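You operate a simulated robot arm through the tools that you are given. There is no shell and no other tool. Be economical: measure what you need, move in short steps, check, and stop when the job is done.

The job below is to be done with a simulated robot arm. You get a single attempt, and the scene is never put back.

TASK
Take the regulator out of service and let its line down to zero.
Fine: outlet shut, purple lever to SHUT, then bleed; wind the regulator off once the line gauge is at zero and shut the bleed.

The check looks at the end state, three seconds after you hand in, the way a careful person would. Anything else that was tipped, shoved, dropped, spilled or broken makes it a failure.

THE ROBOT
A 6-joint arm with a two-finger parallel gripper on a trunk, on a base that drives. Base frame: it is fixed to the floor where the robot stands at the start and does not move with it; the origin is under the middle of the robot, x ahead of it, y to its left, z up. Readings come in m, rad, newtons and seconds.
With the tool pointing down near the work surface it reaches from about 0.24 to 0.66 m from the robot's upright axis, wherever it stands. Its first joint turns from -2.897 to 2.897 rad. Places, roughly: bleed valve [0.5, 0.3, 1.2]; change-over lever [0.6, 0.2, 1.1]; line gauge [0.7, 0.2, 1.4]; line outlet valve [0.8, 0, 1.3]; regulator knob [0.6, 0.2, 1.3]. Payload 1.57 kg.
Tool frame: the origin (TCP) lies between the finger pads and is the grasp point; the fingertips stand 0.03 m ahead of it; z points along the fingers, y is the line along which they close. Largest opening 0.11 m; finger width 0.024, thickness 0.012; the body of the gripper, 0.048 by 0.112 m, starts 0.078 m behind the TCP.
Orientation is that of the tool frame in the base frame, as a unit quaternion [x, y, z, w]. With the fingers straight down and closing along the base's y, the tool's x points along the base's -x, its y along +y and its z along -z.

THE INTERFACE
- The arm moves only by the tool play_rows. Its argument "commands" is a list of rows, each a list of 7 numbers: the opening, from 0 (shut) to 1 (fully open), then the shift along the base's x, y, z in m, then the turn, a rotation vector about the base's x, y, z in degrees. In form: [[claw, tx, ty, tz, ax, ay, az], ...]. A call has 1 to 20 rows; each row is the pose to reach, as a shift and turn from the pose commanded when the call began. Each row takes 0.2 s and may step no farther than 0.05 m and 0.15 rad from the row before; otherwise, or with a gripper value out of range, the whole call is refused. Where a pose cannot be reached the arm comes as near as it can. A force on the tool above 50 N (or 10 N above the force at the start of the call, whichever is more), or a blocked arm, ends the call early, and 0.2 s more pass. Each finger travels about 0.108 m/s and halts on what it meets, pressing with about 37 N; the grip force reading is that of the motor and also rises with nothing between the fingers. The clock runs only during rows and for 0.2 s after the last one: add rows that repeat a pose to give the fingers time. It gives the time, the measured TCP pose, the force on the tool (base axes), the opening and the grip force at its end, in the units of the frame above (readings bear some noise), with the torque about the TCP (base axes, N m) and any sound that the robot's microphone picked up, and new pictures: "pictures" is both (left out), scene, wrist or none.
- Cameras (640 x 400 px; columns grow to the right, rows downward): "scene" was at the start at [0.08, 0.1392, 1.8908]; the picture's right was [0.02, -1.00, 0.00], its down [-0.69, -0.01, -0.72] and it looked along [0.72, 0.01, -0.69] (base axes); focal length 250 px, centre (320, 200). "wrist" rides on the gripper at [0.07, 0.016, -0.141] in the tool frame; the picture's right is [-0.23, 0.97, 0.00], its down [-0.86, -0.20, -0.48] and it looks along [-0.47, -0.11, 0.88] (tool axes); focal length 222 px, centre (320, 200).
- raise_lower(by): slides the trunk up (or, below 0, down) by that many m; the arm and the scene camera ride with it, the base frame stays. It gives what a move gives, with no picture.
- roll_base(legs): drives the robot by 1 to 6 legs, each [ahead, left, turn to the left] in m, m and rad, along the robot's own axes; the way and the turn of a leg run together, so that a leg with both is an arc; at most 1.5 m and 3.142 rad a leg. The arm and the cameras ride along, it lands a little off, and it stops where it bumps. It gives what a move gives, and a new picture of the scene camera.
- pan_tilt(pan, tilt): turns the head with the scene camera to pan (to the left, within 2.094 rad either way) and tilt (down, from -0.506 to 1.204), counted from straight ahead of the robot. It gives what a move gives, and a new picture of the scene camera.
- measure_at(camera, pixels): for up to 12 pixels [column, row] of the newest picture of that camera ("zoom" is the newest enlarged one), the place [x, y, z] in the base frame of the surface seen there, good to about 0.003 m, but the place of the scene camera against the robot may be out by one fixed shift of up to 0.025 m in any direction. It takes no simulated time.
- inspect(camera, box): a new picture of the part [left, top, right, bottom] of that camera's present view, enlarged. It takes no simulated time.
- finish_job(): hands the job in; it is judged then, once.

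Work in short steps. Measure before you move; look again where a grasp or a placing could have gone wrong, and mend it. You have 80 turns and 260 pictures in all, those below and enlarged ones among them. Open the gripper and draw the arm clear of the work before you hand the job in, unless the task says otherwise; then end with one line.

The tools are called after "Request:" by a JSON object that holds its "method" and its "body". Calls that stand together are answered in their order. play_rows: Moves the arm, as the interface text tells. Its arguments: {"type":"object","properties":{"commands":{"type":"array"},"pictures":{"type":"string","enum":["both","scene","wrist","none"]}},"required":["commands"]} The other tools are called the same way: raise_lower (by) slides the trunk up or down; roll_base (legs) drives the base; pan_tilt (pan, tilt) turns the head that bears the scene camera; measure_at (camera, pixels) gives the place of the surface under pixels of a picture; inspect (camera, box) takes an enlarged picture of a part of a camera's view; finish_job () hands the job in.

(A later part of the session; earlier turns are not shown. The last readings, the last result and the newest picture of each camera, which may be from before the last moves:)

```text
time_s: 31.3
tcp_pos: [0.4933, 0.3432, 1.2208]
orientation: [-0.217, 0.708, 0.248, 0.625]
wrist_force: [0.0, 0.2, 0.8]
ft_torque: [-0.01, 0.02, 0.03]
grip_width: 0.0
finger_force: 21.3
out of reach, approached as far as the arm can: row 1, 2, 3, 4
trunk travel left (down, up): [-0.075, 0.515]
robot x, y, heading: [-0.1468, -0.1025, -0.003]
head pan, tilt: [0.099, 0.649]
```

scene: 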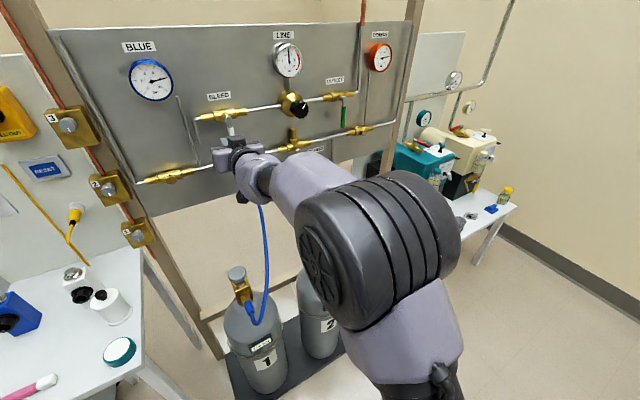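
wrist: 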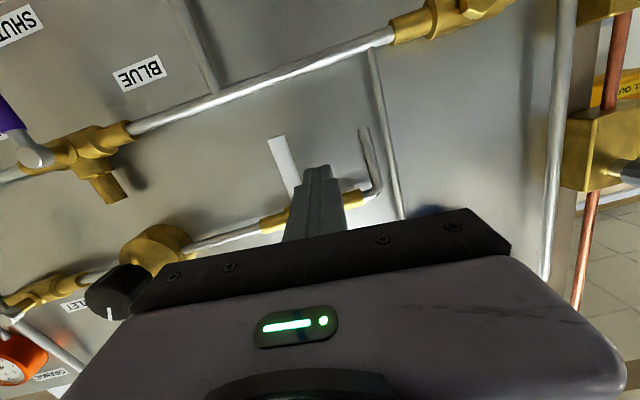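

The arm prefers the work to its right (tool yaw greater than azimuth). I'll shift the base left along the panel 0.15 m and back 0.04 m, and lower the trunk by 0.07.

Request:
{"method": "roll_base", "body": {"legs": [[-0.033, -0.023, 0], [-0.087, 0.122, 0]]}}

Request:
{"method": "raise_lower", "body": {"by": -0.07}}

Request:
{"method": "play_rows", "body": {"commands": [[0, 0, 0, 0.03, 0, 0, 0], [0, 0, 0, 0.06, 0, 0, 0], [0, 0.024, -0.033, 0.06, 0, 0, 0], [0, 0.048, -0.066, 0.06, 0, 0, 0], [0, 0.07, -0.098, 0.06, 0, 0, 0], [0, 0.075, -0.105, 0.06, 0, 0, 0]], "pictures": "both"}}

```text
time_s: 33.1
tcp_pos: [0.3748, 0.4413, 1.2197]
orientation: [-0.216, 0.709, 0.248, 0.624]
wrist_force: [0.3, 0.3, 0.3]
ft_torque: [0.0, -0.01, -0.02]
grip_width: 0.0
finger_force: 21.5
trunk travel left (down, up): [-0.075, 0.515]
robot x, y, heading: [-0.2696, -0.0056, -0.002]
head pan, tilt: [0.099, 0.649]
```

scene: 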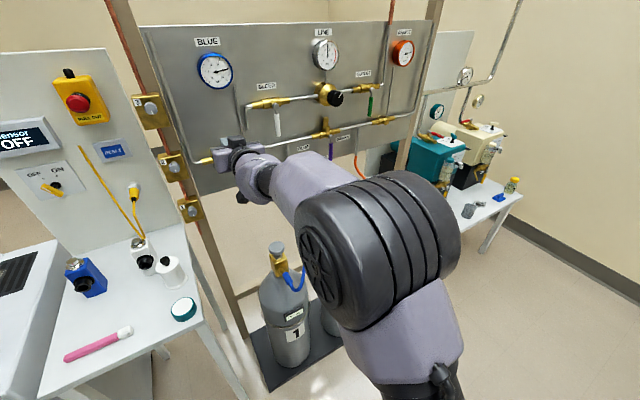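

```text
time_s: 34.2
tcp_pos: [0.3754, 0.4395, 1.1518]
orientation: [-0.215, 0.709, 0.247, 0.624]
wrist_force: [0.1, -0.3, 0.1]
ft_torque: [0.0, 0.05, 0.0]
grip_width: 0.0001
finger_force: 20.8
trunk travel left (down, up): [-0.005, 0.585]
robot x, y, heading: [-0.2697, -0.0034, -0.01]
head pan, tilt: [0.099, 0.649]
```

```text
time_s: 35.6
tcp_pos: [0.449, 0.3341, 1.2117]
orientation: [-0.215, 0.708, 0.246, 0.626]
wrist_force: [0.0, 1.3, 0.2]
ft_torque: [0.03, -0.02, 0.03]
grip_width: 0.0001
finger_force: 21.0
trunk travel left (down, up): [-0.005, 0.585]
robot x, y, heading: [-0.267, -0.0042, -0.007]
head pan, tilt: [0.099, 0.649]
```

scene: 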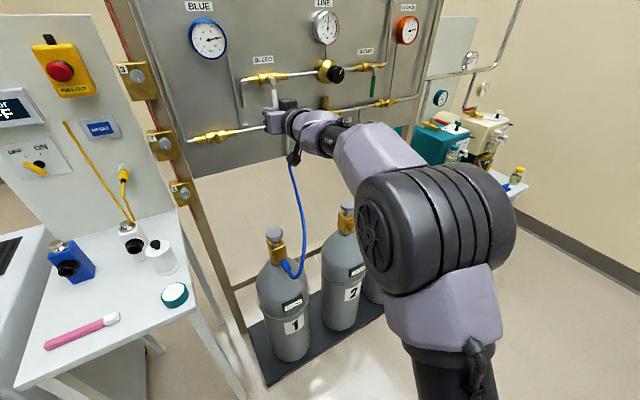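
wrist: 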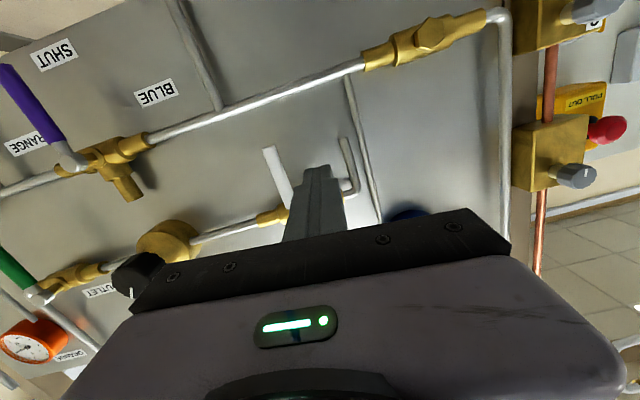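

Reachable here. I'll straighten the tool (it droops 5.6° and is yawed 3° too far) before pushing.

Request:
{"method": "play_rows", "body": {"commands": [[0, 0, 0, 0, 1.6, -2.3, -1.6], [0, 0, 0, 0, 3.25, -4.56, -3.2], [0, 0, 0, 0, 3.25, -4.56, -3.2]], "pictures": "wrist"}}

Request:
{"method": "inspect", "body": {"camera": "wrist", "box": [220, 80, 460, 240]}}

```text
time_s: 36.4
tcp_pos: [0.4475, 0.3346, 1.2108]
orientation: [-0.187, 0.682, 0.241, 0.665]
wrist_force: [-0.1, 0.3, 0.1]
ft_torque: [-0.02, -0.02, 0.0]
grip_width: 0.0
finger_force: 21.4
trunk travel left (down, up): [-0.005, 0.585]
robot x, y, heading: [-0.2658, -0.0091, -0.002]
head pan, tilt: [0.099, 0.649]
```

wrist: 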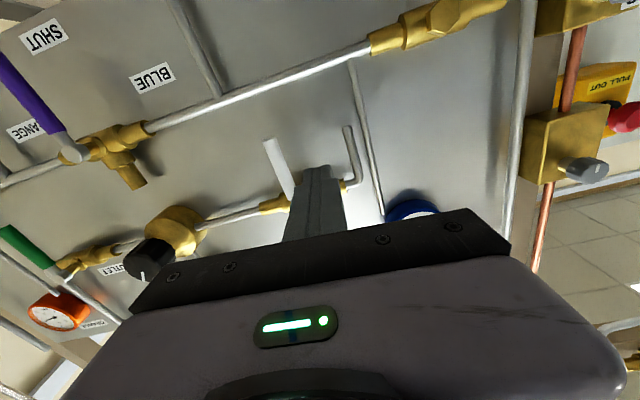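

```text
2.50 times, centred on (340, 160) of wrist
```

zoom: 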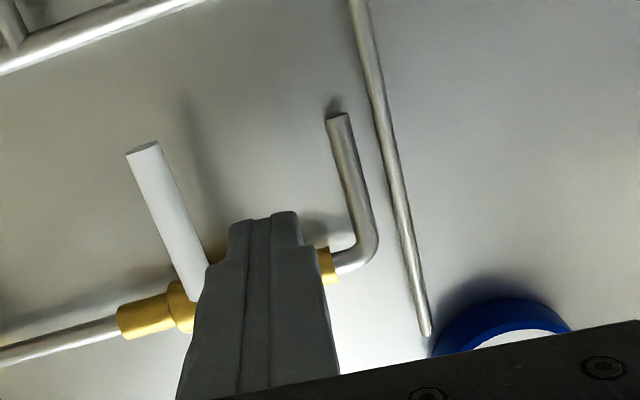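

Tool is now square to the panel. Measuring the white lever's tip and the vent elbow.

Request:
{"method": "measure_at", "body": {"camera": "wrist", "pixels": [[268, 142], [277, 163], [287, 190], [347, 128], [355, 160], [350, 181], [370, 180], [310, 120]]}}

```text
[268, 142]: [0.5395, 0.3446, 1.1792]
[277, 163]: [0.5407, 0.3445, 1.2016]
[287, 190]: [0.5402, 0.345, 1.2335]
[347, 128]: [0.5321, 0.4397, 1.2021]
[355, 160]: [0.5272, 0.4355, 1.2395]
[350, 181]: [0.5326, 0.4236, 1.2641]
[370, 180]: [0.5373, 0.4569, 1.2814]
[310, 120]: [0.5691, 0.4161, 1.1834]
```

White lever at s 0.032, d 0.640; elbow is behind (d 0.68). Move in on its left and push right ~30°, watching force to confirm direction.

Request:
{"method": "play_rows", "body": {"commands": [[0, 0.026, 0.0185, -0.006, 0, 0, 0], [0, 0.052, 0.037, -0.0118, 0, 0, 0], [0, 0.052, 0.037, -0.0118, 0, 0, 0], [0, 0.0682, 0.0142, -0.0118, 0, 0, 0], [0, 0.073, 0.0073, -0.013, 0, 0, 0], [0, 0.078, 0.0004, -0.0146, 0, 0, 0], [0, 0.083, -0.0065, -0.014, 0, 0, 0], [0, 0.088, -0.0135, -0.0129, 0, 0, 0]], "pictures": "both"}}

Request:
{"method": "inspect", "body": {"camera": "wrist", "box": [220, 80, 460, 240]}}

```text
time_s: 38.2
tcp_pos: [0.5377, 0.3208, 1.1975]
orientation: [-0.188, 0.682, 0.241, 0.665]
wrist_force: [-0.5, 0.2, 0.0]
ft_torque: [0.0, 0.01, 0.01]
grip_width: 0.0
finger_force: 21.7
trunk travel left (down, up): [-0.005, 0.585]
robot x, y, heading: [-0.2636, -0.0069, -0.002]
head pan, tilt: [0.099, 0.649]
```

scene: 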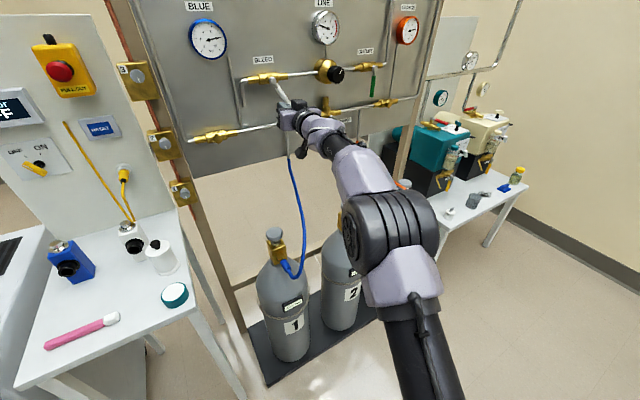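
wrist: 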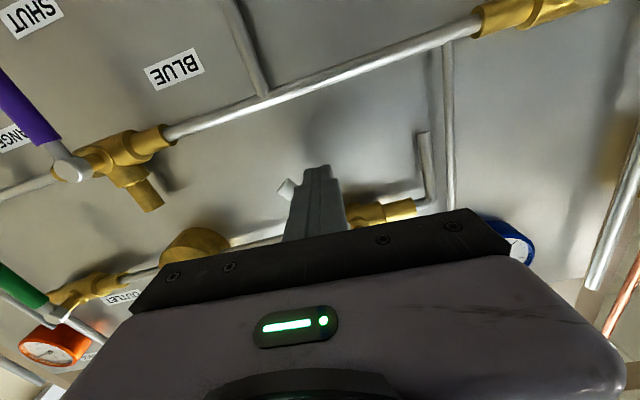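

```text
2.50 times, centred on (340, 160) of wrist
```

zoom: 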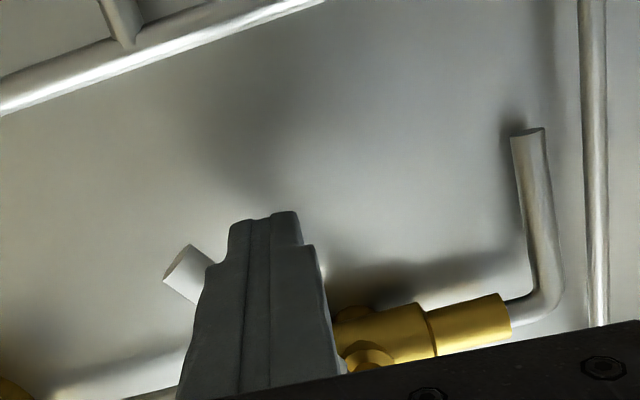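

The lever turns freely to the right. Continue the arc to the open stop.

Request:
{"method": "play_rows", "body": {"commands": [[0, 0.0093, -0.0131, 0.0061, 0, 0, 0], [0, 0.0175, -0.0245, 0.0161, 0, 0, 0], [0, 0.0238, -0.0334, 0.0294, 0, 0, 0], [0, 0.0278, -0.0391, 0.0451, 0, 0, 0], [0, 0.0286, -0.0403, 0.0495, 0, 0, 0], [0, 0.0286, -0.0403, 0.0495, 0, 0, 0]], "pictures": "both"}}

Request:
{"method": "inspect", "body": {"camera": "scene", "box": [240, 0, 400, 120]}}

```text
time_s: 39.6
tcp_pos: [0.565, 0.2816, 1.2466]
orientation: [-0.187, 0.682, 0.24, 0.665]
wrist_force: [0.2, -0.1, 0.5]
ft_torque: [0.01, -0.03, -0.01]
grip_width: 0.0
finger_force: 21.3
trunk travel left (down, up): [-0.005, 0.585]
robot x, y, heading: [-0.2659, -0.0084, -0.004]
head pan, tilt: [0.099, 0.649]
```

scene: 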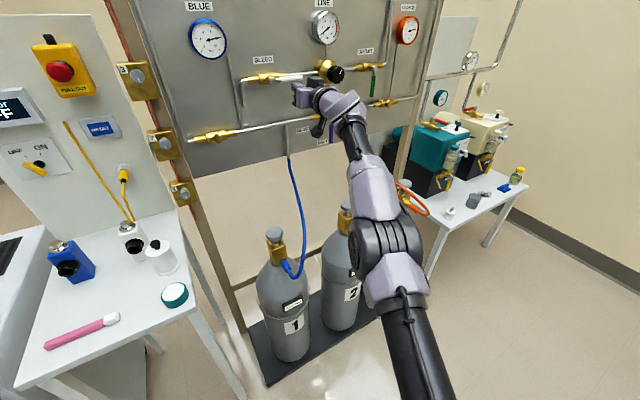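
wrist: 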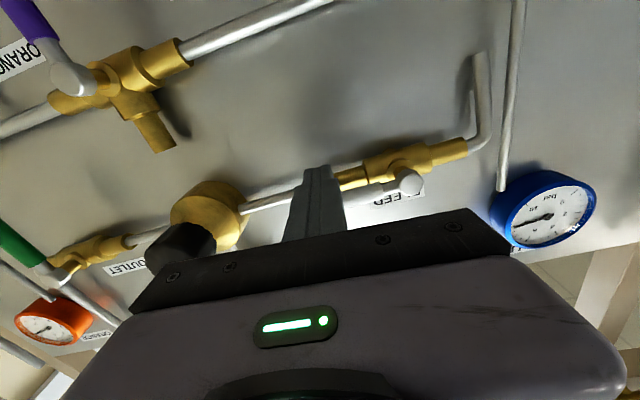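

```text
3.33 times, centred on (320, 60) of scene
```

zoom: 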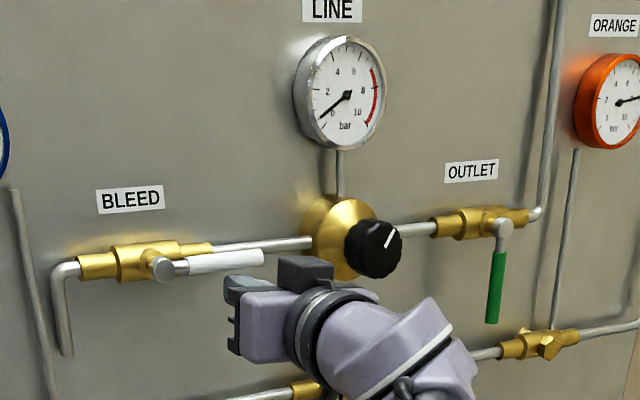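

Bleed is open and the line gauge has fallen nearly to zero. Withdraw, and open the gripper while looking at the knob.

Request:
{"method": "play_rows", "body": {"commands": [[0, 0, 0, -0.008, 0, 0, 0], [0, -0.04, -0.029, -0.008, 0, 0, 0], [0, -0.0815, -0.058, -0.01, 0, 0, 0], [0.2, -0.06, -0.09, -0.03, 0, 0, 0], [0.4, -0.0375, -0.12, -0.05, 0, 0, 0], [0.6, -0.0375, -0.12, -0.05, 0, 0, 0]], "pictures": "both"}}

Request:
{"method": "inspect", "body": {"camera": "scene", "box": [260, 0, 400, 120]}}

Request:
{"method": "inspect", "body": {"camera": "wrist", "box": [200, 80, 440, 240]}}

```text
refused: row 3 steps farther than a row can; nothing moved
```

```text
3.33 times, centred on (330, 60) of scene
```

zoom: 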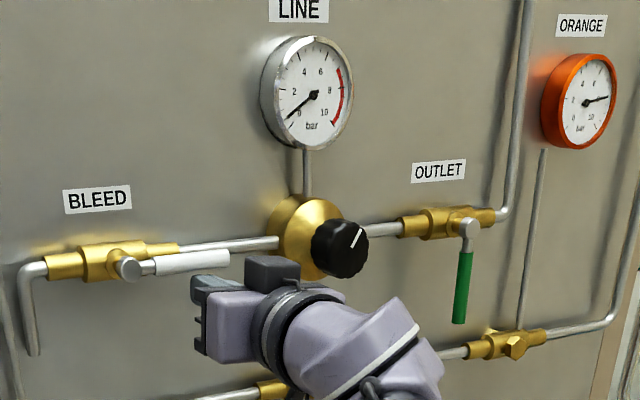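

```text
2.50 times, centred on (320, 160) of wrist
```

zoom: 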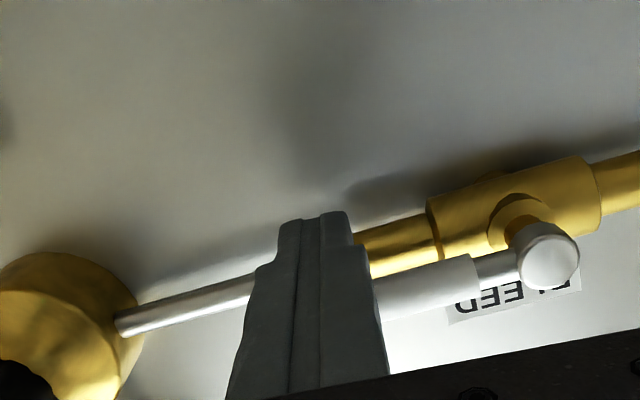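

A step was slightly too long; same move with smaller steps.

Request:
{"method": "play_rows", "body": {"commands": [[0, 0, 0, -0.008, 0, 0, 0], [0, -0.035, -0.025, -0.008, 0, 0, 0], [0, -0.07, -0.05, -0.01, 0, 0, 0], [0.1, -0.0815, -0.058, -0.02, 0, 0, 0], [0.2, -0.06, -0.09, -0.035, 0, 0, 0], [0.4, -0.0375, -0.12, -0.05, 0, 0, 0], [0.6, -0.0375, -0.12, -0.05, 0, 0, 0], [0.6, -0.0375, -0.12, -0.05, 0, 0, 0]], "pictures": "both"}}

Request:
{"method": "inspect", "body": {"camera": "wrist", "box": [200, 80, 440, 240]}}

```text
time_s: 40.3
tcp_pos: [0.5594, 0.2641, 1.254]
orientation: [-0.215, 0.675, 0.242, 0.663]
wrist_force: [-9.7, -6.3, -12.9]
ft_torque: [-0.26, 0.11, -0.15]
grip_width: 0.0
finger_force: 21.4
out of reach, approached as far as the arm can: row 2
trunk travel left (down, up): [-0.005, 0.585]
robot x, y, heading: [-0.2696, -0.008, -0.006]
head pan, tilt: [0.099, 0.649]
stopped in row 3: the force on the tool passed its limit at 130 N (the readings are from after the stop); the commanded pose is now the measured one
```

scene: 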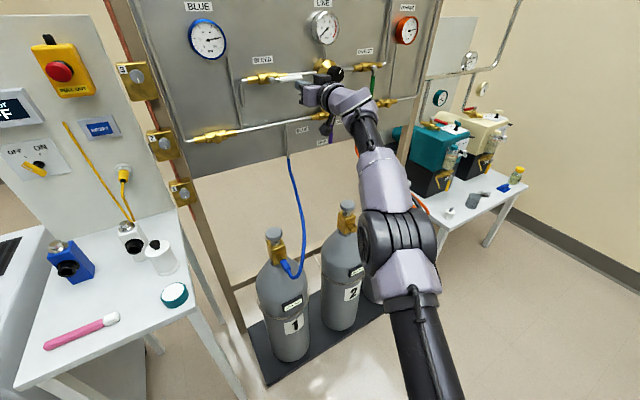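
wrist: 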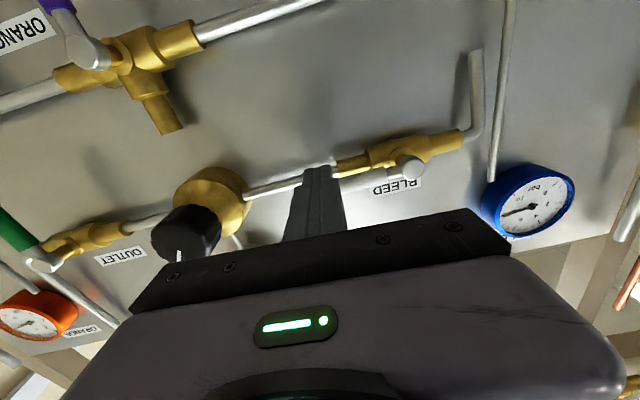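

```text
2.50 times, centred on (320, 160) of wrist
```

zoom: 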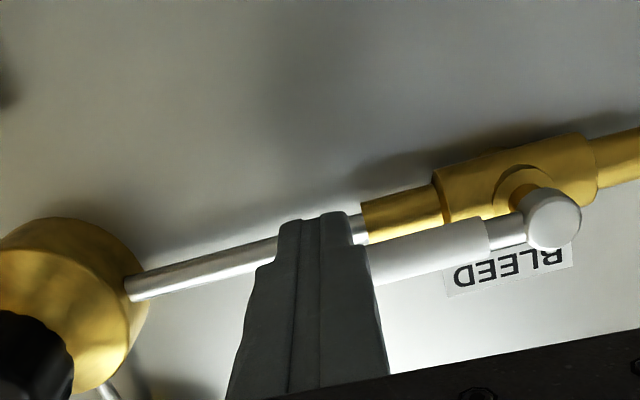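

Contact: the arm drifted up against the white lever/pipe while withdrawing (now only ~17 N; lever still fully open, all looks intact). I'll withdraw rigidly by driving the base straight back from the panel, rather than with the arm.

Request:
{"method": "roll_base", "body": {"legs": [[-0.122, -0.087, 0]]}}

Request:
{"method": "inspect", "body": {"camera": "scene", "box": [200, 0, 420, 140]}}

```text
time_s: 41.7
tcp_pos: [0.438, 0.1791, 1.2555]
orientation: [-0.215, 0.674, 0.241, 0.664]
wrist_force: [0.2, 0.0, -0.4]
ft_torque: [-0.01, -0.01, 0.0]
grip_width: 0.0
finger_force: 21.4
trunk travel left (down, up): [-0.005, 0.585]
robot x, y, heading: [-0.3829, -0.0897, -0.003]
head pan, tilt: [0.099, 0.649]
```

scene: 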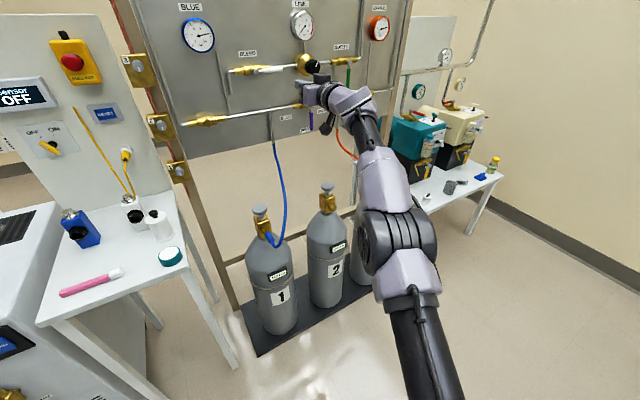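

```text
2.86 times, centred on (310, 70) of scene
```

zoom: 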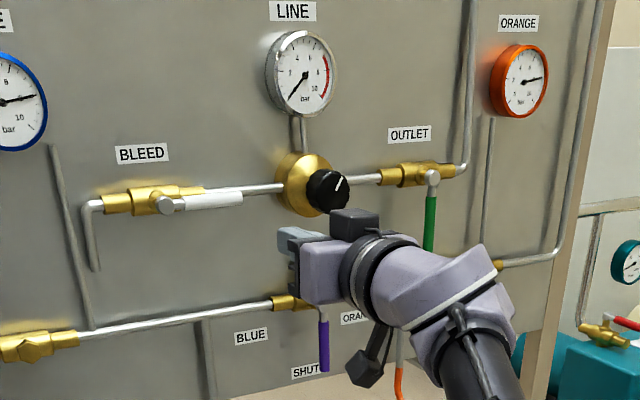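

Everything's intact and the line gauge is at ~0. Raise the trunk and reconfigure the arm here, well clear of the panel, to suit the knob.

Request:
{"method": "raise_lower", "body": {"by": 0.17}}

Request:
{"method": "play_rows", "body": {"commands": [[0.1, -0.03, -0.0155, -0.03, 0, 0, 0], [0.2, -0.06, -0.031, -0.06, 0, 0, 0], [0.3, -0.08, -0.043, -0.09, 0, 0, 0], [0.4, -0.1, -0.053, -0.12, 0, 0, 0], [0.5, -0.12, -0.062, -0.155, 0, 0, 0], [0.6, -0.12, -0.062, -0.155, 0, 0, 0], [0.6, -0.12, -0.062, -0.155, 0, 0, 0]], "pictures": "both"}}

```text
time_s: 43.6
tcp_pos: [0.4388, 0.1796, 1.426]
orientation: [-0.215, 0.675, 0.24, 0.664]
wrist_force: [0.3, -1.2, 0.2]
ft_torque: [0.03, 0.01, -0.02]
grip_width: 0.0001
finger_force: 21.2
trunk travel left (down, up): [-0.175, 0.415]
robot x, y, heading: [-0.3894, -0.0907, -0.003]
head pan, tilt: [0.099, 0.649]
```

```text
time_s: 45.2
tcp_pos: [0.3174, 0.1169, 1.2711]
orientation: [-0.215, 0.675, 0.241, 0.664]
wrist_force: [0.6, -0.3, 0.0]
ft_torque: [0.04, -0.01, -0.01]
grip_width: 0.0661
finger_force: 0.1
trunk travel left (down, up): [-0.175, 0.415]
robot x, y, heading: [-0.3918, -0.0877, -0.002]
head pan, tilt: [0.099, 0.649]
```

scene: 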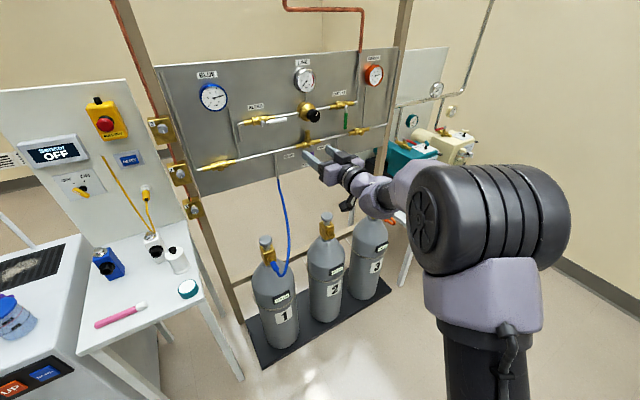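
wrist: 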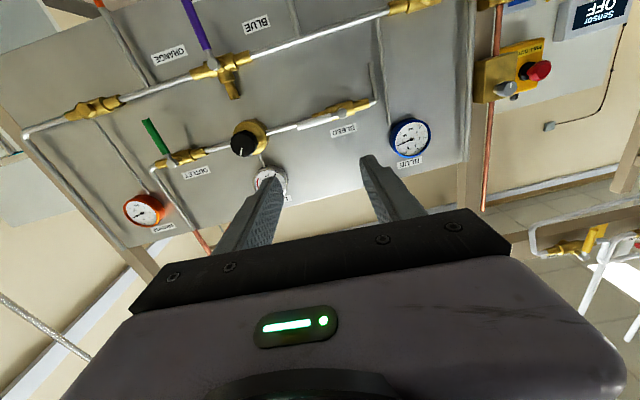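

No reach trouble now. Measure the knob and panel plane from this view.

Request:
{"method": "inspect", "body": {"camera": "wrist", "box": [180, 90, 320, 190]}}

Request:
{"method": "measure_at", "body": {"camera": "wrist", "pixels": [[242, 145], [235, 145], [250, 147], [254, 126], [40, 60], [300, 20], [350, 80], [120, 160], [320, 170], [244, 137]]}}

```text
4.00 times, centred on (250, 140) of wrist
```

zoom: 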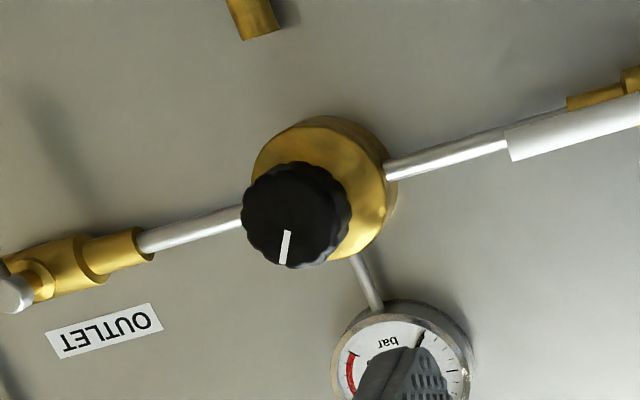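

```text
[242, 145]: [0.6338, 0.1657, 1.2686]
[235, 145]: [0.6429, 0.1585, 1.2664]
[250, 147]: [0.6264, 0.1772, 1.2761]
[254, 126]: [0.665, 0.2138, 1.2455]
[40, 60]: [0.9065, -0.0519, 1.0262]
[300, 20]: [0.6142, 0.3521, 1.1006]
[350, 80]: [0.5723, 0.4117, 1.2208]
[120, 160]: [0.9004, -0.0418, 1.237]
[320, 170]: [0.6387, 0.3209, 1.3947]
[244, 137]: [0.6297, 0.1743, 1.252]
```

Measure the knob face more precisely in the enlarged view.

Request:
{"method": "measure_at", "body": {"camera": "zoom", "pixels": [[245, 215], [295, 215], [345, 212], [296, 165], [290, 262], [300, 213], [330, 240], [262, 185]]}}

```text
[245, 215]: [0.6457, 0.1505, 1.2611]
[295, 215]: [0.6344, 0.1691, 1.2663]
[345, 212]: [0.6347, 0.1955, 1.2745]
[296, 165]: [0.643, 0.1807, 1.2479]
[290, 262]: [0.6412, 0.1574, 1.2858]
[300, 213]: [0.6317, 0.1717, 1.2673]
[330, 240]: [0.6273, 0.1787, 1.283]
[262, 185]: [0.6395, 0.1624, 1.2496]
```

Knob centre: s≈0.235, z≈1.267, face d≈0.612, Ø≈0.044. Square the tool, then drive the base so the open fingers stand 3 cm before the knob.

Request:
{"method": "play_rows", "body": {"commands": [[0.6, 0, 0, -0.003, 0, 0, -1.8], [0.6, 0, 0, -0.003, 0, 0, -1.8]], "pictures": "none"}}

Request:
{"method": "roll_base", "body": {"legs": [[0.262, 0.012, 0]]}}

Request:
{"method": "play_rows", "body": {"commands": [[0.6, 0, 0, 0, 0, 0, 0]], "pictures": "both"}}

Request:
{"method": "inspect", "body": {"camera": "wrist", "box": [220, 60, 460, 220]}}

```text
time_s: 45.8
tcp_pos: [0.3177, 0.1176, 1.2687]
orientation: [-0.203, 0.678, 0.23, 0.668]
wrist_force: [0.5, 0.3, -0.4]
ft_torque: [0.0, -0.01, 0.01]
grip_width: 0.0659
finger_force: 0.0
trunk travel left (down, up): [-0.175, 0.415]
robot x, y, heading: [-0.3917, -0.0923, -0.006]
head pan, tilt: [0.099, 0.649]
```

```text
time_s: 47.7
tcp_pos: [0.5812, 0.127, 1.2686]
orientation: [-0.204, 0.678, 0.23, 0.667]
wrist_force: [-0.5, 0.3, -0.9]
ft_torque: [0.01, -0.04, -0.01]
grip_width: 0.0661
finger_force: 0.2
trunk travel left (down, up): [-0.175, 0.415]
robot x, y, heading: [-0.1245, -0.0796, -0.008]
head pan, tilt: [0.099, 0.649]
```

scene: 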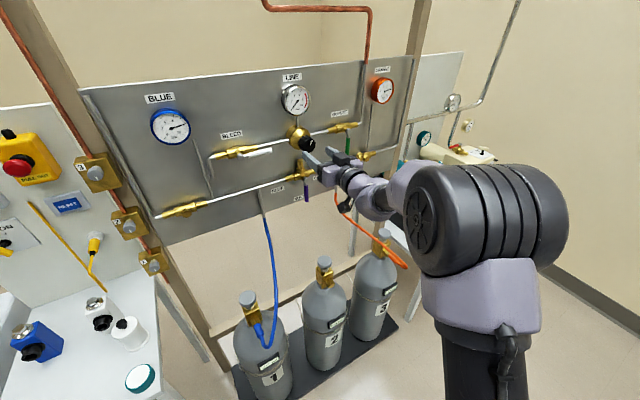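

```text
time_s: 48.1
tcp_pos: [0.5797, 0.1285, 1.2687]
orientation: [-0.204, 0.678, 0.23, 0.668]
wrist_force: [1.1, 0.2, -0.5]
ft_torque: [-0.04, 0.01, -0.04]
grip_width: 0.0657
finger_force: 0.0
trunk travel left (down, up): [-0.175, 0.415]
robot x, y, heading: [-0.1264, -0.0805, -0.002]
head pan, tilt: [0.099, 0.649]
```

scene: 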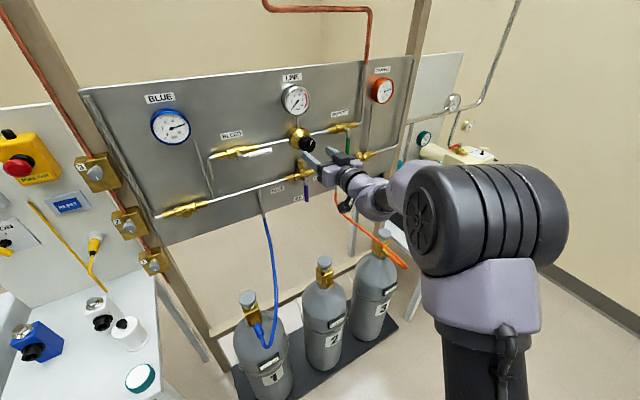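
wrist: 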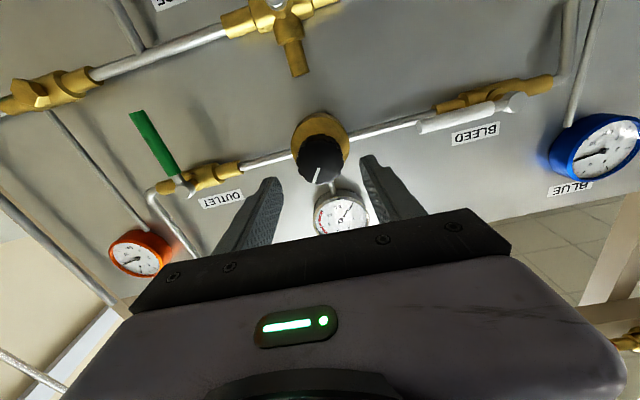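

```text
2.50 times, centred on (340, 140) of wrist
```

zoom: 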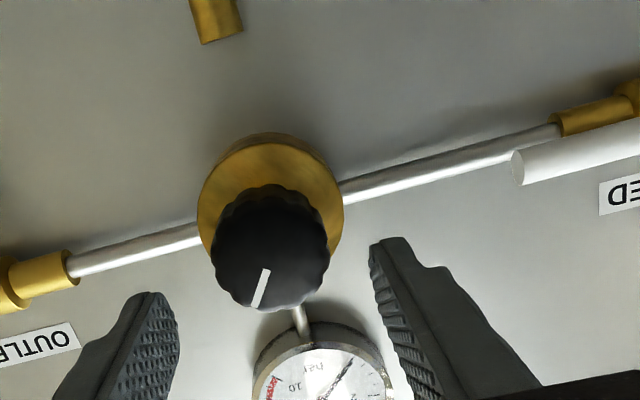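

Measure the knob rim from here for final alignment.

Request:
{"method": "measure_at", "body": {"camera": "zoom", "pixels": [[218, 265], [322, 250], [268, 255], [262, 305], [280, 210], [300, 290], [230, 225], [160, 300], [385, 255]]}}

```text
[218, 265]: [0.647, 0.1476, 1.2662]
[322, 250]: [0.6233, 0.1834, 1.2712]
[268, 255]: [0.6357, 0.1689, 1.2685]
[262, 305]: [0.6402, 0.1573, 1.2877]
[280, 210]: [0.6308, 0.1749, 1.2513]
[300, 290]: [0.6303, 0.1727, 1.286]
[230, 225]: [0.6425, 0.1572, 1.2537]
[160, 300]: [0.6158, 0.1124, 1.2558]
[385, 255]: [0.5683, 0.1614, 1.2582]
```

Fingers straddle the knob well (mid s 0.235 vs knob 0.237). Pre-roll the tool 60° clockwise at standoff, for a longer counter-clockwise stroke.

Request:
{"method": "play_rows", "body": {"commands": [[0.6, 0.001, -0.002, 0, 6.08, 4.39, 0], [0.6, 0.001, -0.002, 0, 12.16, 8.78, 0], [0.6, 0.001, -0.002, 0, 18.24, 13.17, 0], [0.6, 0.001, -0.002, 0, 24.32, 17.56, 0], [0.6, 0.001, -0.002, 0, 30.4, 21.95, 0], [0.6, 0.001, -0.002, 0, 36.48, 26.34, 0], [0.6, 0.001, -0.002, 0, 42.56, 30.73, 0], [0.6, 0.001, -0.002, 0, 48.64, 35.12, 0], [0.6, 0.001, -0.002, 0, 48.64, 35.12, 0]], "pictures": "wrist"}}

```text
time_s: 50.1
tcp_pos: [0.5806, 0.1257, 1.2677]
orientation: [0.162, 0.689, 0.535, 0.462]
wrist_force: [-0.4, -0.3, -1.2]
ft_torque: [0.0, 0.01, 0.02]
grip_width: 0.0659
finger_force: 0.1
trunk travel left (down, up): [-0.175, 0.415]
robot x, y, heading: [-0.1285, -0.0811, -0.001]
head pan, tilt: [0.099, 0.649]
```

wrist: 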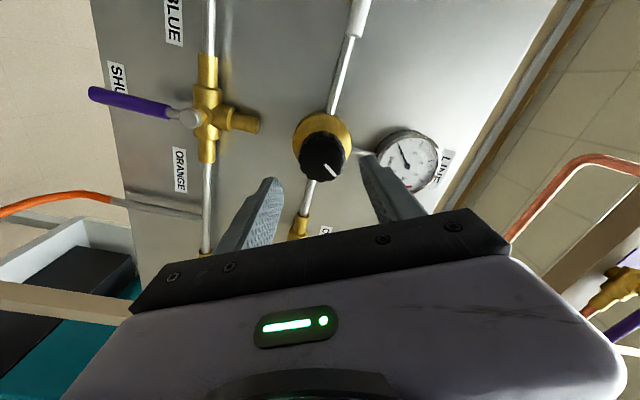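

Aligned. Advance 6 cm along the normal and close on the knob.

Request:
{"method": "play_rows", "body": {"commands": [[0.6, 0.025, 0.018, 0.001, 0, 0, 0], [0.6, 0.0503, 0.0363, 0.001, 0, 0, 0], [0.6, 0.0503, 0.0363, 0.001, 0, 0, 0], [0.3, 0.0503, 0.0363, 0.001, 0, 0, 0], [0.3, 0.0503, 0.0363, 0.001, 0, 0, 0], [0.3, 0.0503, 0.0363, 0.001, 0, 0, 0]], "pictures": "both"}}

```text
time_s: 51.5
tcp_pos: [0.6299, 0.1624, 1.2693]
orientation: [0.161, 0.688, 0.535, 0.463]
wrist_force: [4.7, 3.1, 14.1]
ft_torque: [-0.12, 0.27, -0.13]
grip_width: 0.0477
finger_force: 44.7
trunk travel left (down, up): [-0.175, 0.415]
robot x, y, heading: [-0.1268, -0.0832, -0.003]
head pan, tilt: [0.099, 0.649]
```

scene: 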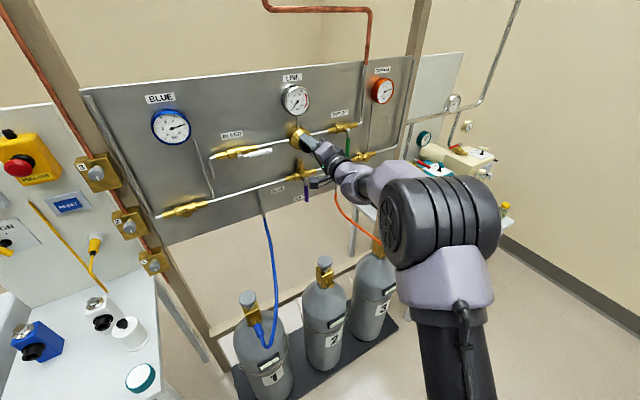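
wrist: 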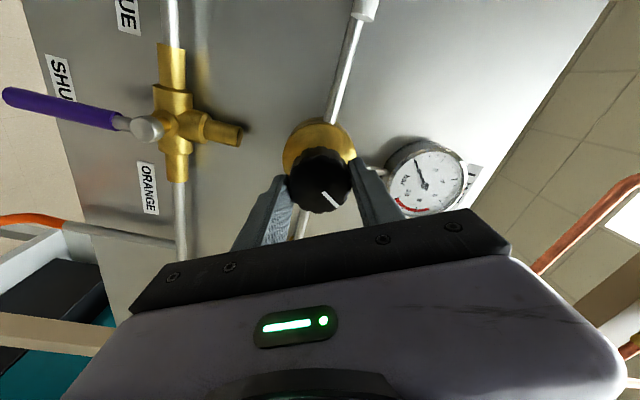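

Gripped (0.0477 m, 45 N). Turn counter-clockwise 120° (off), with a small upward centring.

Request:
{"method": "play_rows", "body": {"commands": [[0.3, 0, 0, 0.001, -6.08, -4.39, 0], [0.3, 0, 0, 0.001, -12.16, -8.78, 0], [0.3, 0, 0, 0.001, -18.24, -13.17, 0], [0.3, 0, 0, 0.001, -24.32, -17.56, 0], [0.3, 0, 0, 0.001, -30.4, -21.95, 0], [0.3, 0, 0, 0.001, -36.48, -26.34, 0], [0.3, 0, 0, 0.001, -42.56, -30.73, 0], [0.3, 0, 0, 0.001, -48.64, -35.12, 0], [0.3, 0, 0, 0.001, -54.72, -39.51, 0], [0.3, 0, 0, 0.001, -60.8, -43.9, 0], [0.3, 0, 0, 0.001, -66.88, -48.29, 0], [0.3, 0, 0, 0.001, -72.96, -52.68, 0], [0.3, 0, 0, 0.001, -79.04, -57.07, 0], [0.3, 0, 0, 0.001, -85.12, -61.46, 0], [0.3, 0, 0, 0.001, -91.2, -65.85, 0], [0.3, 0, 0, 0.001, -97.28, -70.24, 0]], "pictures": "both"}}

Request:
{"method": "inspect", "body": {"camera": "wrist", "box": [240, 80, 420, 220]}}

```text
time_s: 53.9
tcp_pos: [0.6323, 0.1651, 1.2707]
orientation: [-0.328, 0.636, 0.112, 0.689]
wrist_force: [-32.5, 0.1, 1.4]
ft_torque: [0.66, -0.71, -0.31]
grip_width: 0.0479
finger_force: 44.7
out of reach, approached as far as the arm can: row 11
trunk travel left (down, up): [-0.175, 0.415]
robot x, y, heading: [-0.1283, -0.0826, -0.001]
head pan, tilt: [0.099, 0.649]
stopped in row 11: the force on the tool passed its limit at 83 N (the readings are from after the stop); the commanded pose is now the measured one
```

scene: 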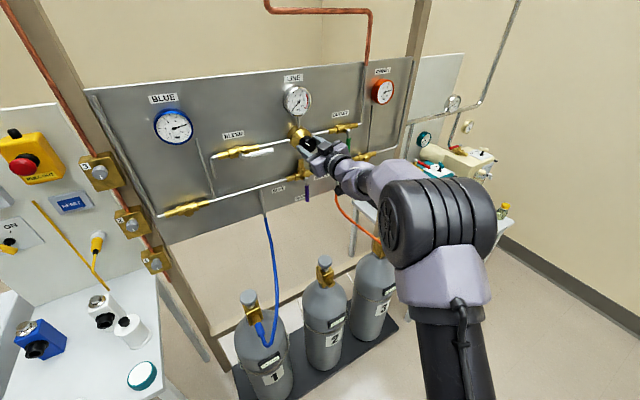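
wrist: 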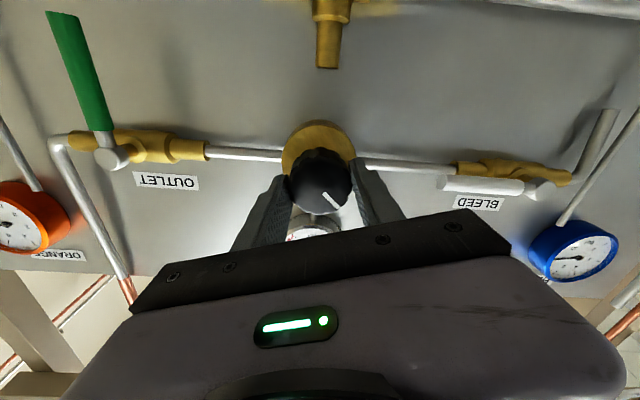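

```text
2.86 times, centred on (330, 150) of wrist
```

zoom: 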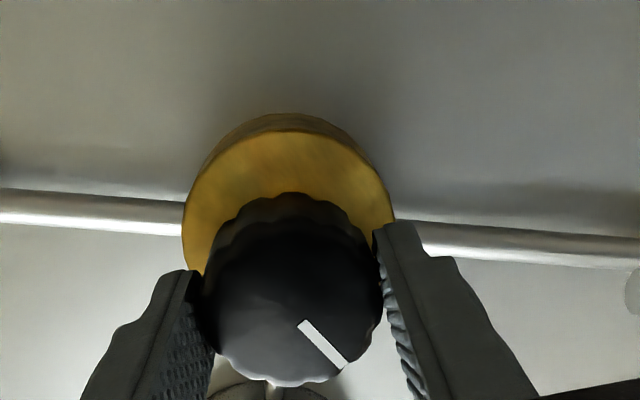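

The knob turned ~75° before the wrist met its roll limit. Release, and roll back clockwise ~105° while drawing 4.5 cm off the knob.

Request:
{"method": "play_rows", "body": {"commands": [[0.6, 0, 0, 0, 0, 0, 0], [0.6, 0, 0, 0, 0, 0, 0], [0.6, 0, 0, 0, 6.08, 4.39, 0], [0.6, 0, 0, 0, 12.16, 8.78, 0], [0.6, -0.0122, -0.0088, 0, 18.24, 13.17, 0], [0.6, -0.0243, -0.0175, 0, 24.32, 17.56, 0], [0.6, -0.0365, -0.0263, 0, 30.4, 21.95, 0], [0.6, -0.0365, -0.0263, 0, 36.48, 26.34, 0], [0.6, -0.0365, -0.0263, 0, 42.56, 30.73, 0], [0.6, -0.0365, -0.0263, 0, 48.64, 35.12, 0], [0.6, -0.0365, -0.0263, 0, 54.72, 39.51, 0], [0.6, -0.0365, -0.0263, 0, 60.8, 43.9, 0], [0.6, -0.0365, -0.0263, 0, 66.88, 48.29, 0], [0.6, -0.0365, -0.0263, 0, 72.96, 52.68, 0], [0.6, -0.0365, -0.0263, 0, 79.04, 57.07, 0], [0.6, -0.0365, -0.0263, 0, 85.12, 61.46, 0], [0.6, -0.0365, -0.0263, 0, 85.12, 61.46, 0]], "pictures": "both"}}

Request:
{"method": "inspect", "body": {"camera": "scene", "box": [200, 60, 400, 200]}}

```text
time_s: 57.5
tcp_pos: [0.6026, 0.1357, 1.2686]
orientation: [0.296, 0.635, 0.631, 0.333]
wrist_force: [0.2, 0.3, -0.6]
ft_torque: [-0.02, -0.01, 0.02]
grip_width: 0.0659
finger_force: 0.1
trunk travel left (down, up): [-0.175, 0.415]
robot x, y, heading: [-0.1282, -0.081, -0.001]
head pan, tilt: [0.099, 0.649]
```

scene: 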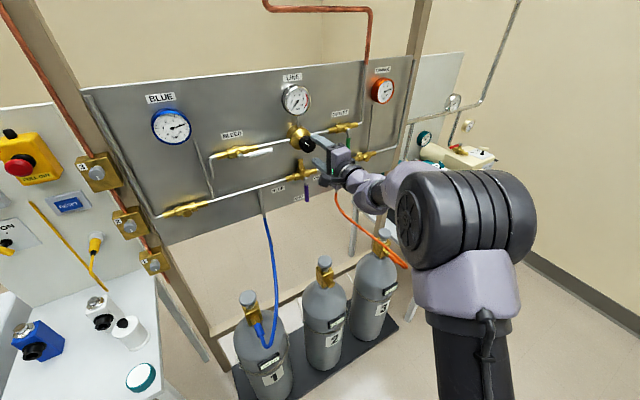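
wrist: 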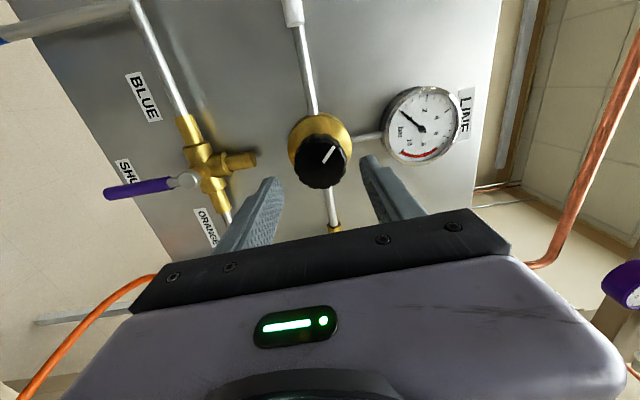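

```text
2.86 times, centred on (300, 130) of scene
```

zoom: 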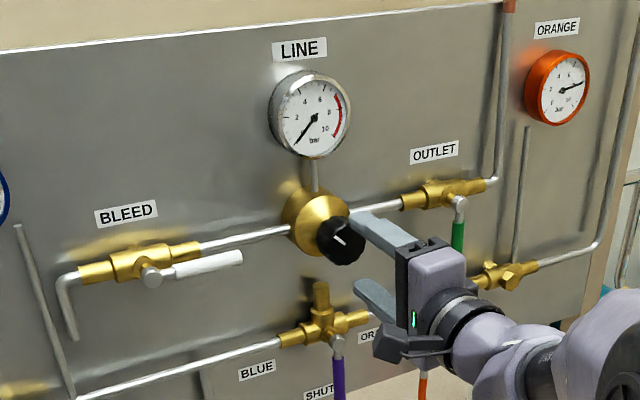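

Knob mark moved from about 1 o'clock to 10–11 o'clock. Regrasp from +90° and turn another ~97° counter-clockwise.

Request:
{"method": "play_rows", "body": {"commands": [[0.6, 0.013, 0.016, 0.001, 0, 0, 0], [0.6, 0.029, 0.028, 0.001, 0, 0, 0], [0.6, 0.029, 0.028, 0.001, 0, 0, 0], [0.3, 0.029, 0.028, 0.001, 0, 0, 0], [0.3, 0.029, 0.028, 0.001, 0, 0, 0], [0.3, 0.029, 0.028, 0.001, -6.08, -4.39, 0], [0.3, 0.029, 0.028, 0.001, -12.16, -8.78, 0], [0.3, 0.029, 0.028, 0.001, -18.24, -13.17, 0], [0.3, 0.029, 0.028, 0.001, -24.32, -17.56, 0], [0.3, 0.029, 0.028, 0.001, -30.4, -21.95, 0], [0.3, 0.029, 0.028, 0.001, -36.48, -26.34, 0], [0.3, 0.029, 0.028, 0.001, -42.56, -30.73, 0], [0.3, 0.029, 0.028, 0.001, -48.64, -35.12, 0], [0.3, 0.029, 0.028, 0.001, -54.72, -39.51, 0], [0.3, 0.029, 0.028, 0.001, -60.8, -43.9, 0], [0.3, 0.029, 0.028, 0.001, -66.88, -48.29, 0], [0.3, 0.029, 0.028, 0.001, -72.96, -52.68, 0], [0.3, 0.029, 0.028, 0.001, -79.04, -57.07, 0]], "pictures": "wrist"}}

```text
time_s: 61.3
tcp_pos: [0.6315, 0.1638, 1.2684]
orientation: [-0.287, 0.657, 0.158, 0.679]
wrist_force: [3.5, -4.5, -2.3]
ft_torque: [0.49, 0.41, -1.37]
grip_width: 0.0478
finger_force: 44.8
trunk travel left (down, up): [-0.175, 0.415]
robot x, y, heading: [-0.1288, -0.0836, -0.006]
head pan, tilt: [0.099, 0.649]
```

wrist: 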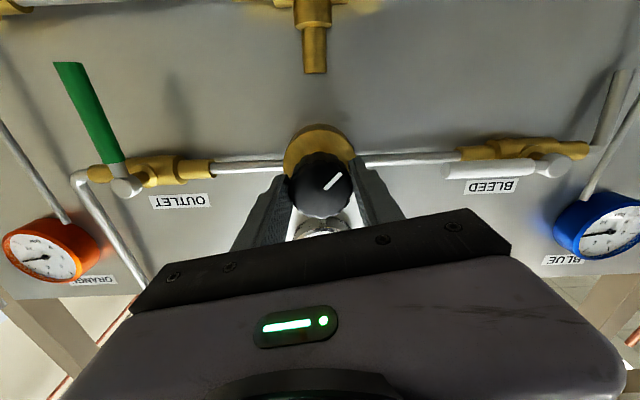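

No slip; knob has now turned ~170°. Release and roll back again.

Request:
{"method": "play_rows", "body": {"commands": [[0.6, 0, 0, 0, 0, 0, 0], [0.6, 0, 0, 0, 0, 0, 0], [0.6, 0, 0, 0, 6.08, 4.39, 0], [0.6, 0, 0, 0, 12.16, 8.78, 0], [0.6, -0.0122, -0.0088, 0, 18.24, 13.17, 0], [0.6, -0.0243, -0.0175, 0, 24.32, 17.56, 0], [0.6, -0.0365, -0.0263, 0, 30.4, 21.95, 0], [0.6, -0.0365, -0.0263, 0, 36.48, 26.34, 0], [0.6, -0.0365, -0.0263, 0, 42.56, 30.73, 0], [0.6, -0.0365, -0.0263, 0, 48.64, 35.12, 0], [0.6, -0.0365, -0.0263, 0, 54.72, 39.51, 0], [0.6, -0.0365, -0.0263, 0, 60.8, 43.9, 0], [0.6, -0.0365, -0.0263, 0, 66.88, 48.29, 0], [0.6, -0.0365, -0.0263, 0, 72.96, 52.68, 0], [0.6, -0.0365, -0.0263, 0, 79.04, 57.07, 0], [0.6, -0.0365, -0.0263, 0, 85.12, 61.46, 0], [0.6, -0.0365, -0.0263, 0, 91.2, 65.85, 0], [0.6, -0.0365, -0.0263, 0, 97.28, 70.24, 0], [0.6, -0.0365, -0.0263, 0, 97.28, 70.24, 0]], "pictures": "wrist"}}

Request:
{"method": "inspect", "body": {"camera": "scene", "box": [240, 70, 380, 180]}}

```text
time_s: 65.3
tcp_pos: [0.594, 0.1383, 1.2693]
orientation: [0.415, 0.561, 0.686, 0.207]
wrist_force: [0.3, -0.5, 0.0]
ft_torque: [0.02, 0.02, -0.02]
grip_width: 0.066
finger_force: 0.1
trunk travel left (down, up): [-0.175, 0.415]
robot x, y, heading: [-0.1247, -0.0783, -0.004]
head pan, tilt: [0.099, 0.649]
```

wrist: 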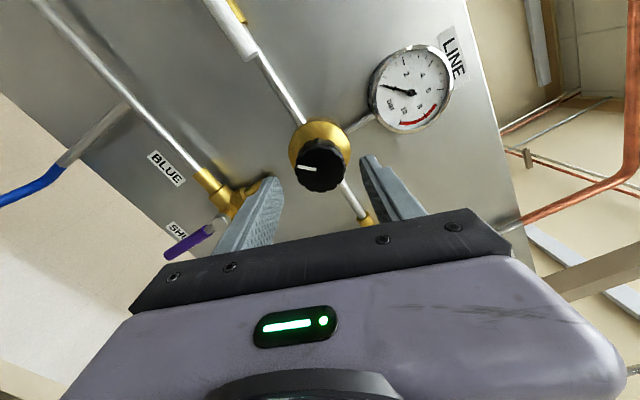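

```text
3.64 times, centred on (310, 125) of scene
```

zoom: 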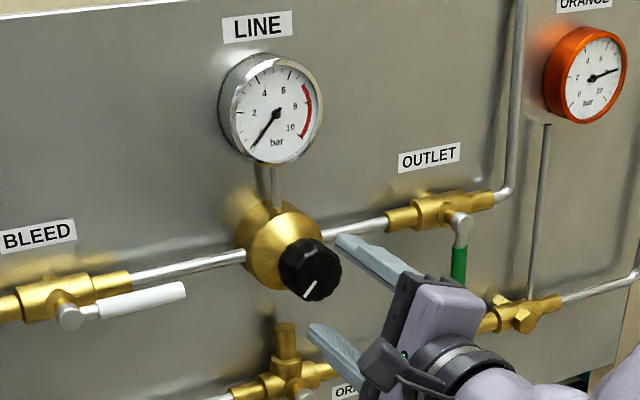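

Mark at ~7 o'clock; gauge on zero. Regrasp and turn a further 112°.

Request:
{"method": "play_rows", "body": {"commands": [[0.6, 0.018, 0.012, 0, 0, 0, 0], [0.6, 0.037, 0.0255, 0, 0, 0, 0], [0.3, 0.037, 0.0255, 0, 0, 0, 0], [0.3, 0.037, 0.0255, 0, 0, 0, 0], [0.3, 0.037, 0.0255, 0, 0, 0, 0], [0.3, 0.037, 0.0255, 0, -6.08, -4.39, 0], [0.3, 0.037, 0.0255, 0, -12.16, -8.78, 0], [0.3, 0.037, 0.0255, 0, -18.24, -13.17, 0], [0.3, 0.037, 0.0255, 0, -24.32, -17.56, 0], [0.3, 0.037, 0.0255, 0, -30.4, -21.95, 0], [0.3, 0.037, 0.0255, 0, -36.48, -26.34, 0], [0.3, 0.037, 0.0255, 0, -42.56, -30.73, 0], [0.3, 0.037, 0.0255, 0, -48.64, -35.12, 0], [0.3, 0.037, 0.0255, 0, -54.72, -39.51, 0], [0.3, 0.037, 0.0255, 0, -60.8, -43.9, 0], [0.3, 0.037, 0.0255, 0, -66.88, -48.29, 0], [0.3, 0.037, 0.0255, 0, -72.96, -52.68, 0], [0.3, 0.037, 0.0255, 0, -79.04, -57.07, 0], [0.3, 0.037, 0.0255, 0, -85.12, -61.46, 0], [0.3, 0.037, 0.0255, 0, -91.2, -65.85, 0]], "pictures": "wrist"}}

```text
time_s: 69.5
tcp_pos: [0.6305, 0.1629, 1.2687]
orientation: [-0.245, 0.673, 0.202, 0.668]
wrist_force: [-1.2, 2.7, 0.4]
ft_torque: [0.6, 0.72, -1.16]
grip_width: 0.0478
finger_force: 45.1
trunk travel left (down, up): [-0.175, 0.415]
robot x, y, heading: [-0.127, -0.0797, -0.004]
head pan, tilt: [0.099, 0.649]
```

wrist: 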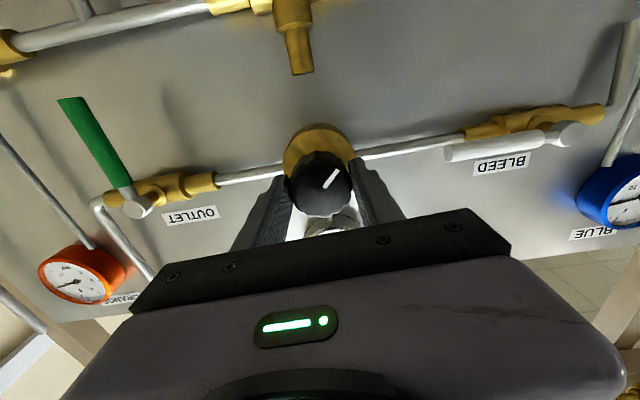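

The knob didn't turn this time: its mark stays at ~7 o'clock while the fingers slipped round it, with higher torque — it's at its off stop. Release, back off and roll to +90° (away from the wrist limit), then check.

Request:
{"method": "play_rows", "body": {"commands": [[0.6, 0, 0, 0, 0, 0, 0], [0.6, 0, 0, 0, 0, 0, 0], [0.6, 0, 0, 0, 6.08, 4.39, 0], [0.6, 0, 0, 0, 12.16, 8.78, 0], [0.6, -0.0122, -0.0088, 0, 18.24, 13.17, 0], [0.6, -0.0243, -0.0175, 0, 24.32, 17.56, 0], [0.6, -0.0365, -0.0263, 0, 30.4, 21.95, 0], [0.6, -0.0446, -0.0322, 0, 36.48, 26.34, 0], [0.6, -0.0446, -0.0322, 0, 42.56, 30.73, 0], [0.6, -0.0446, -0.0322, 0, 48.64, 35.12, 0], [0.6, -0.0446, -0.0322, 0, 54.72, 39.51, 0], [0.6, -0.0446, -0.0322, 0, 60.8, 43.9, 0], [0.6, -0.0446, -0.0322, 0, 66.88, 48.29, 0], [0.6, -0.0446, -0.0322, 0, 73.0, 52.65, 0], [0.6, -0.0446, -0.0322, 0, 75.4, 54.4, 0]], "pictures": "both"}}

Request:
{"method": "inspect", "body": {"camera": "scene", "box": [240, 70, 380, 180]}}

```text
time_s: 72.7
tcp_pos: [0.586, 0.1324, 1.2699]
orientation: [0.312, 0.627, 0.639, 0.317]
wrist_force: [0.3, -1.0, -0.4]
ft_torque: [0.0, -0.01, 0.02]
grip_width: 0.0661
finger_force: 0.0
trunk travel left (down, up): [-0.175, 0.415]
robot x, y, heading: [-0.1266, -0.0787, -0.004]
head pan, tilt: [0.099, 0.649]
```

scene: 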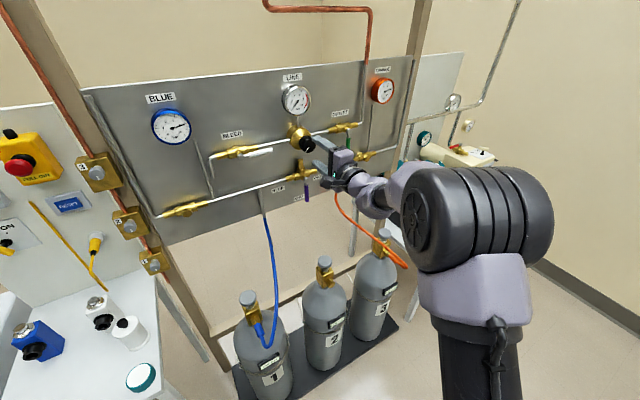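
wrist: 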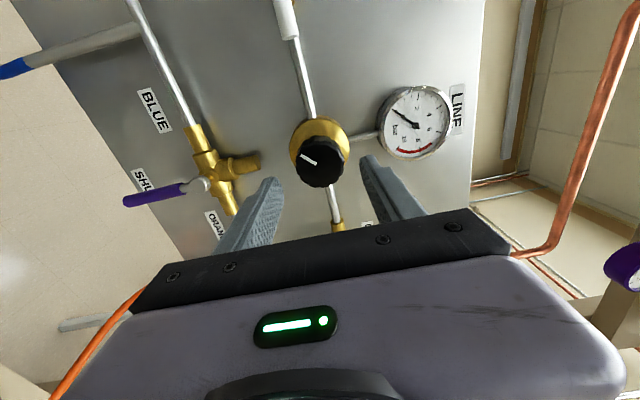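

```text
3.64 times, centred on (310, 125) of scene
```

zoom: 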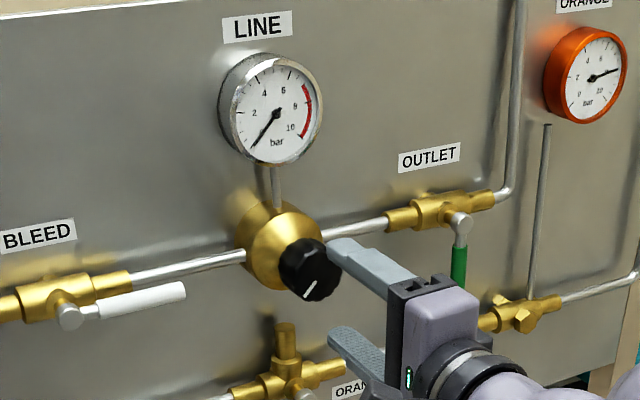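

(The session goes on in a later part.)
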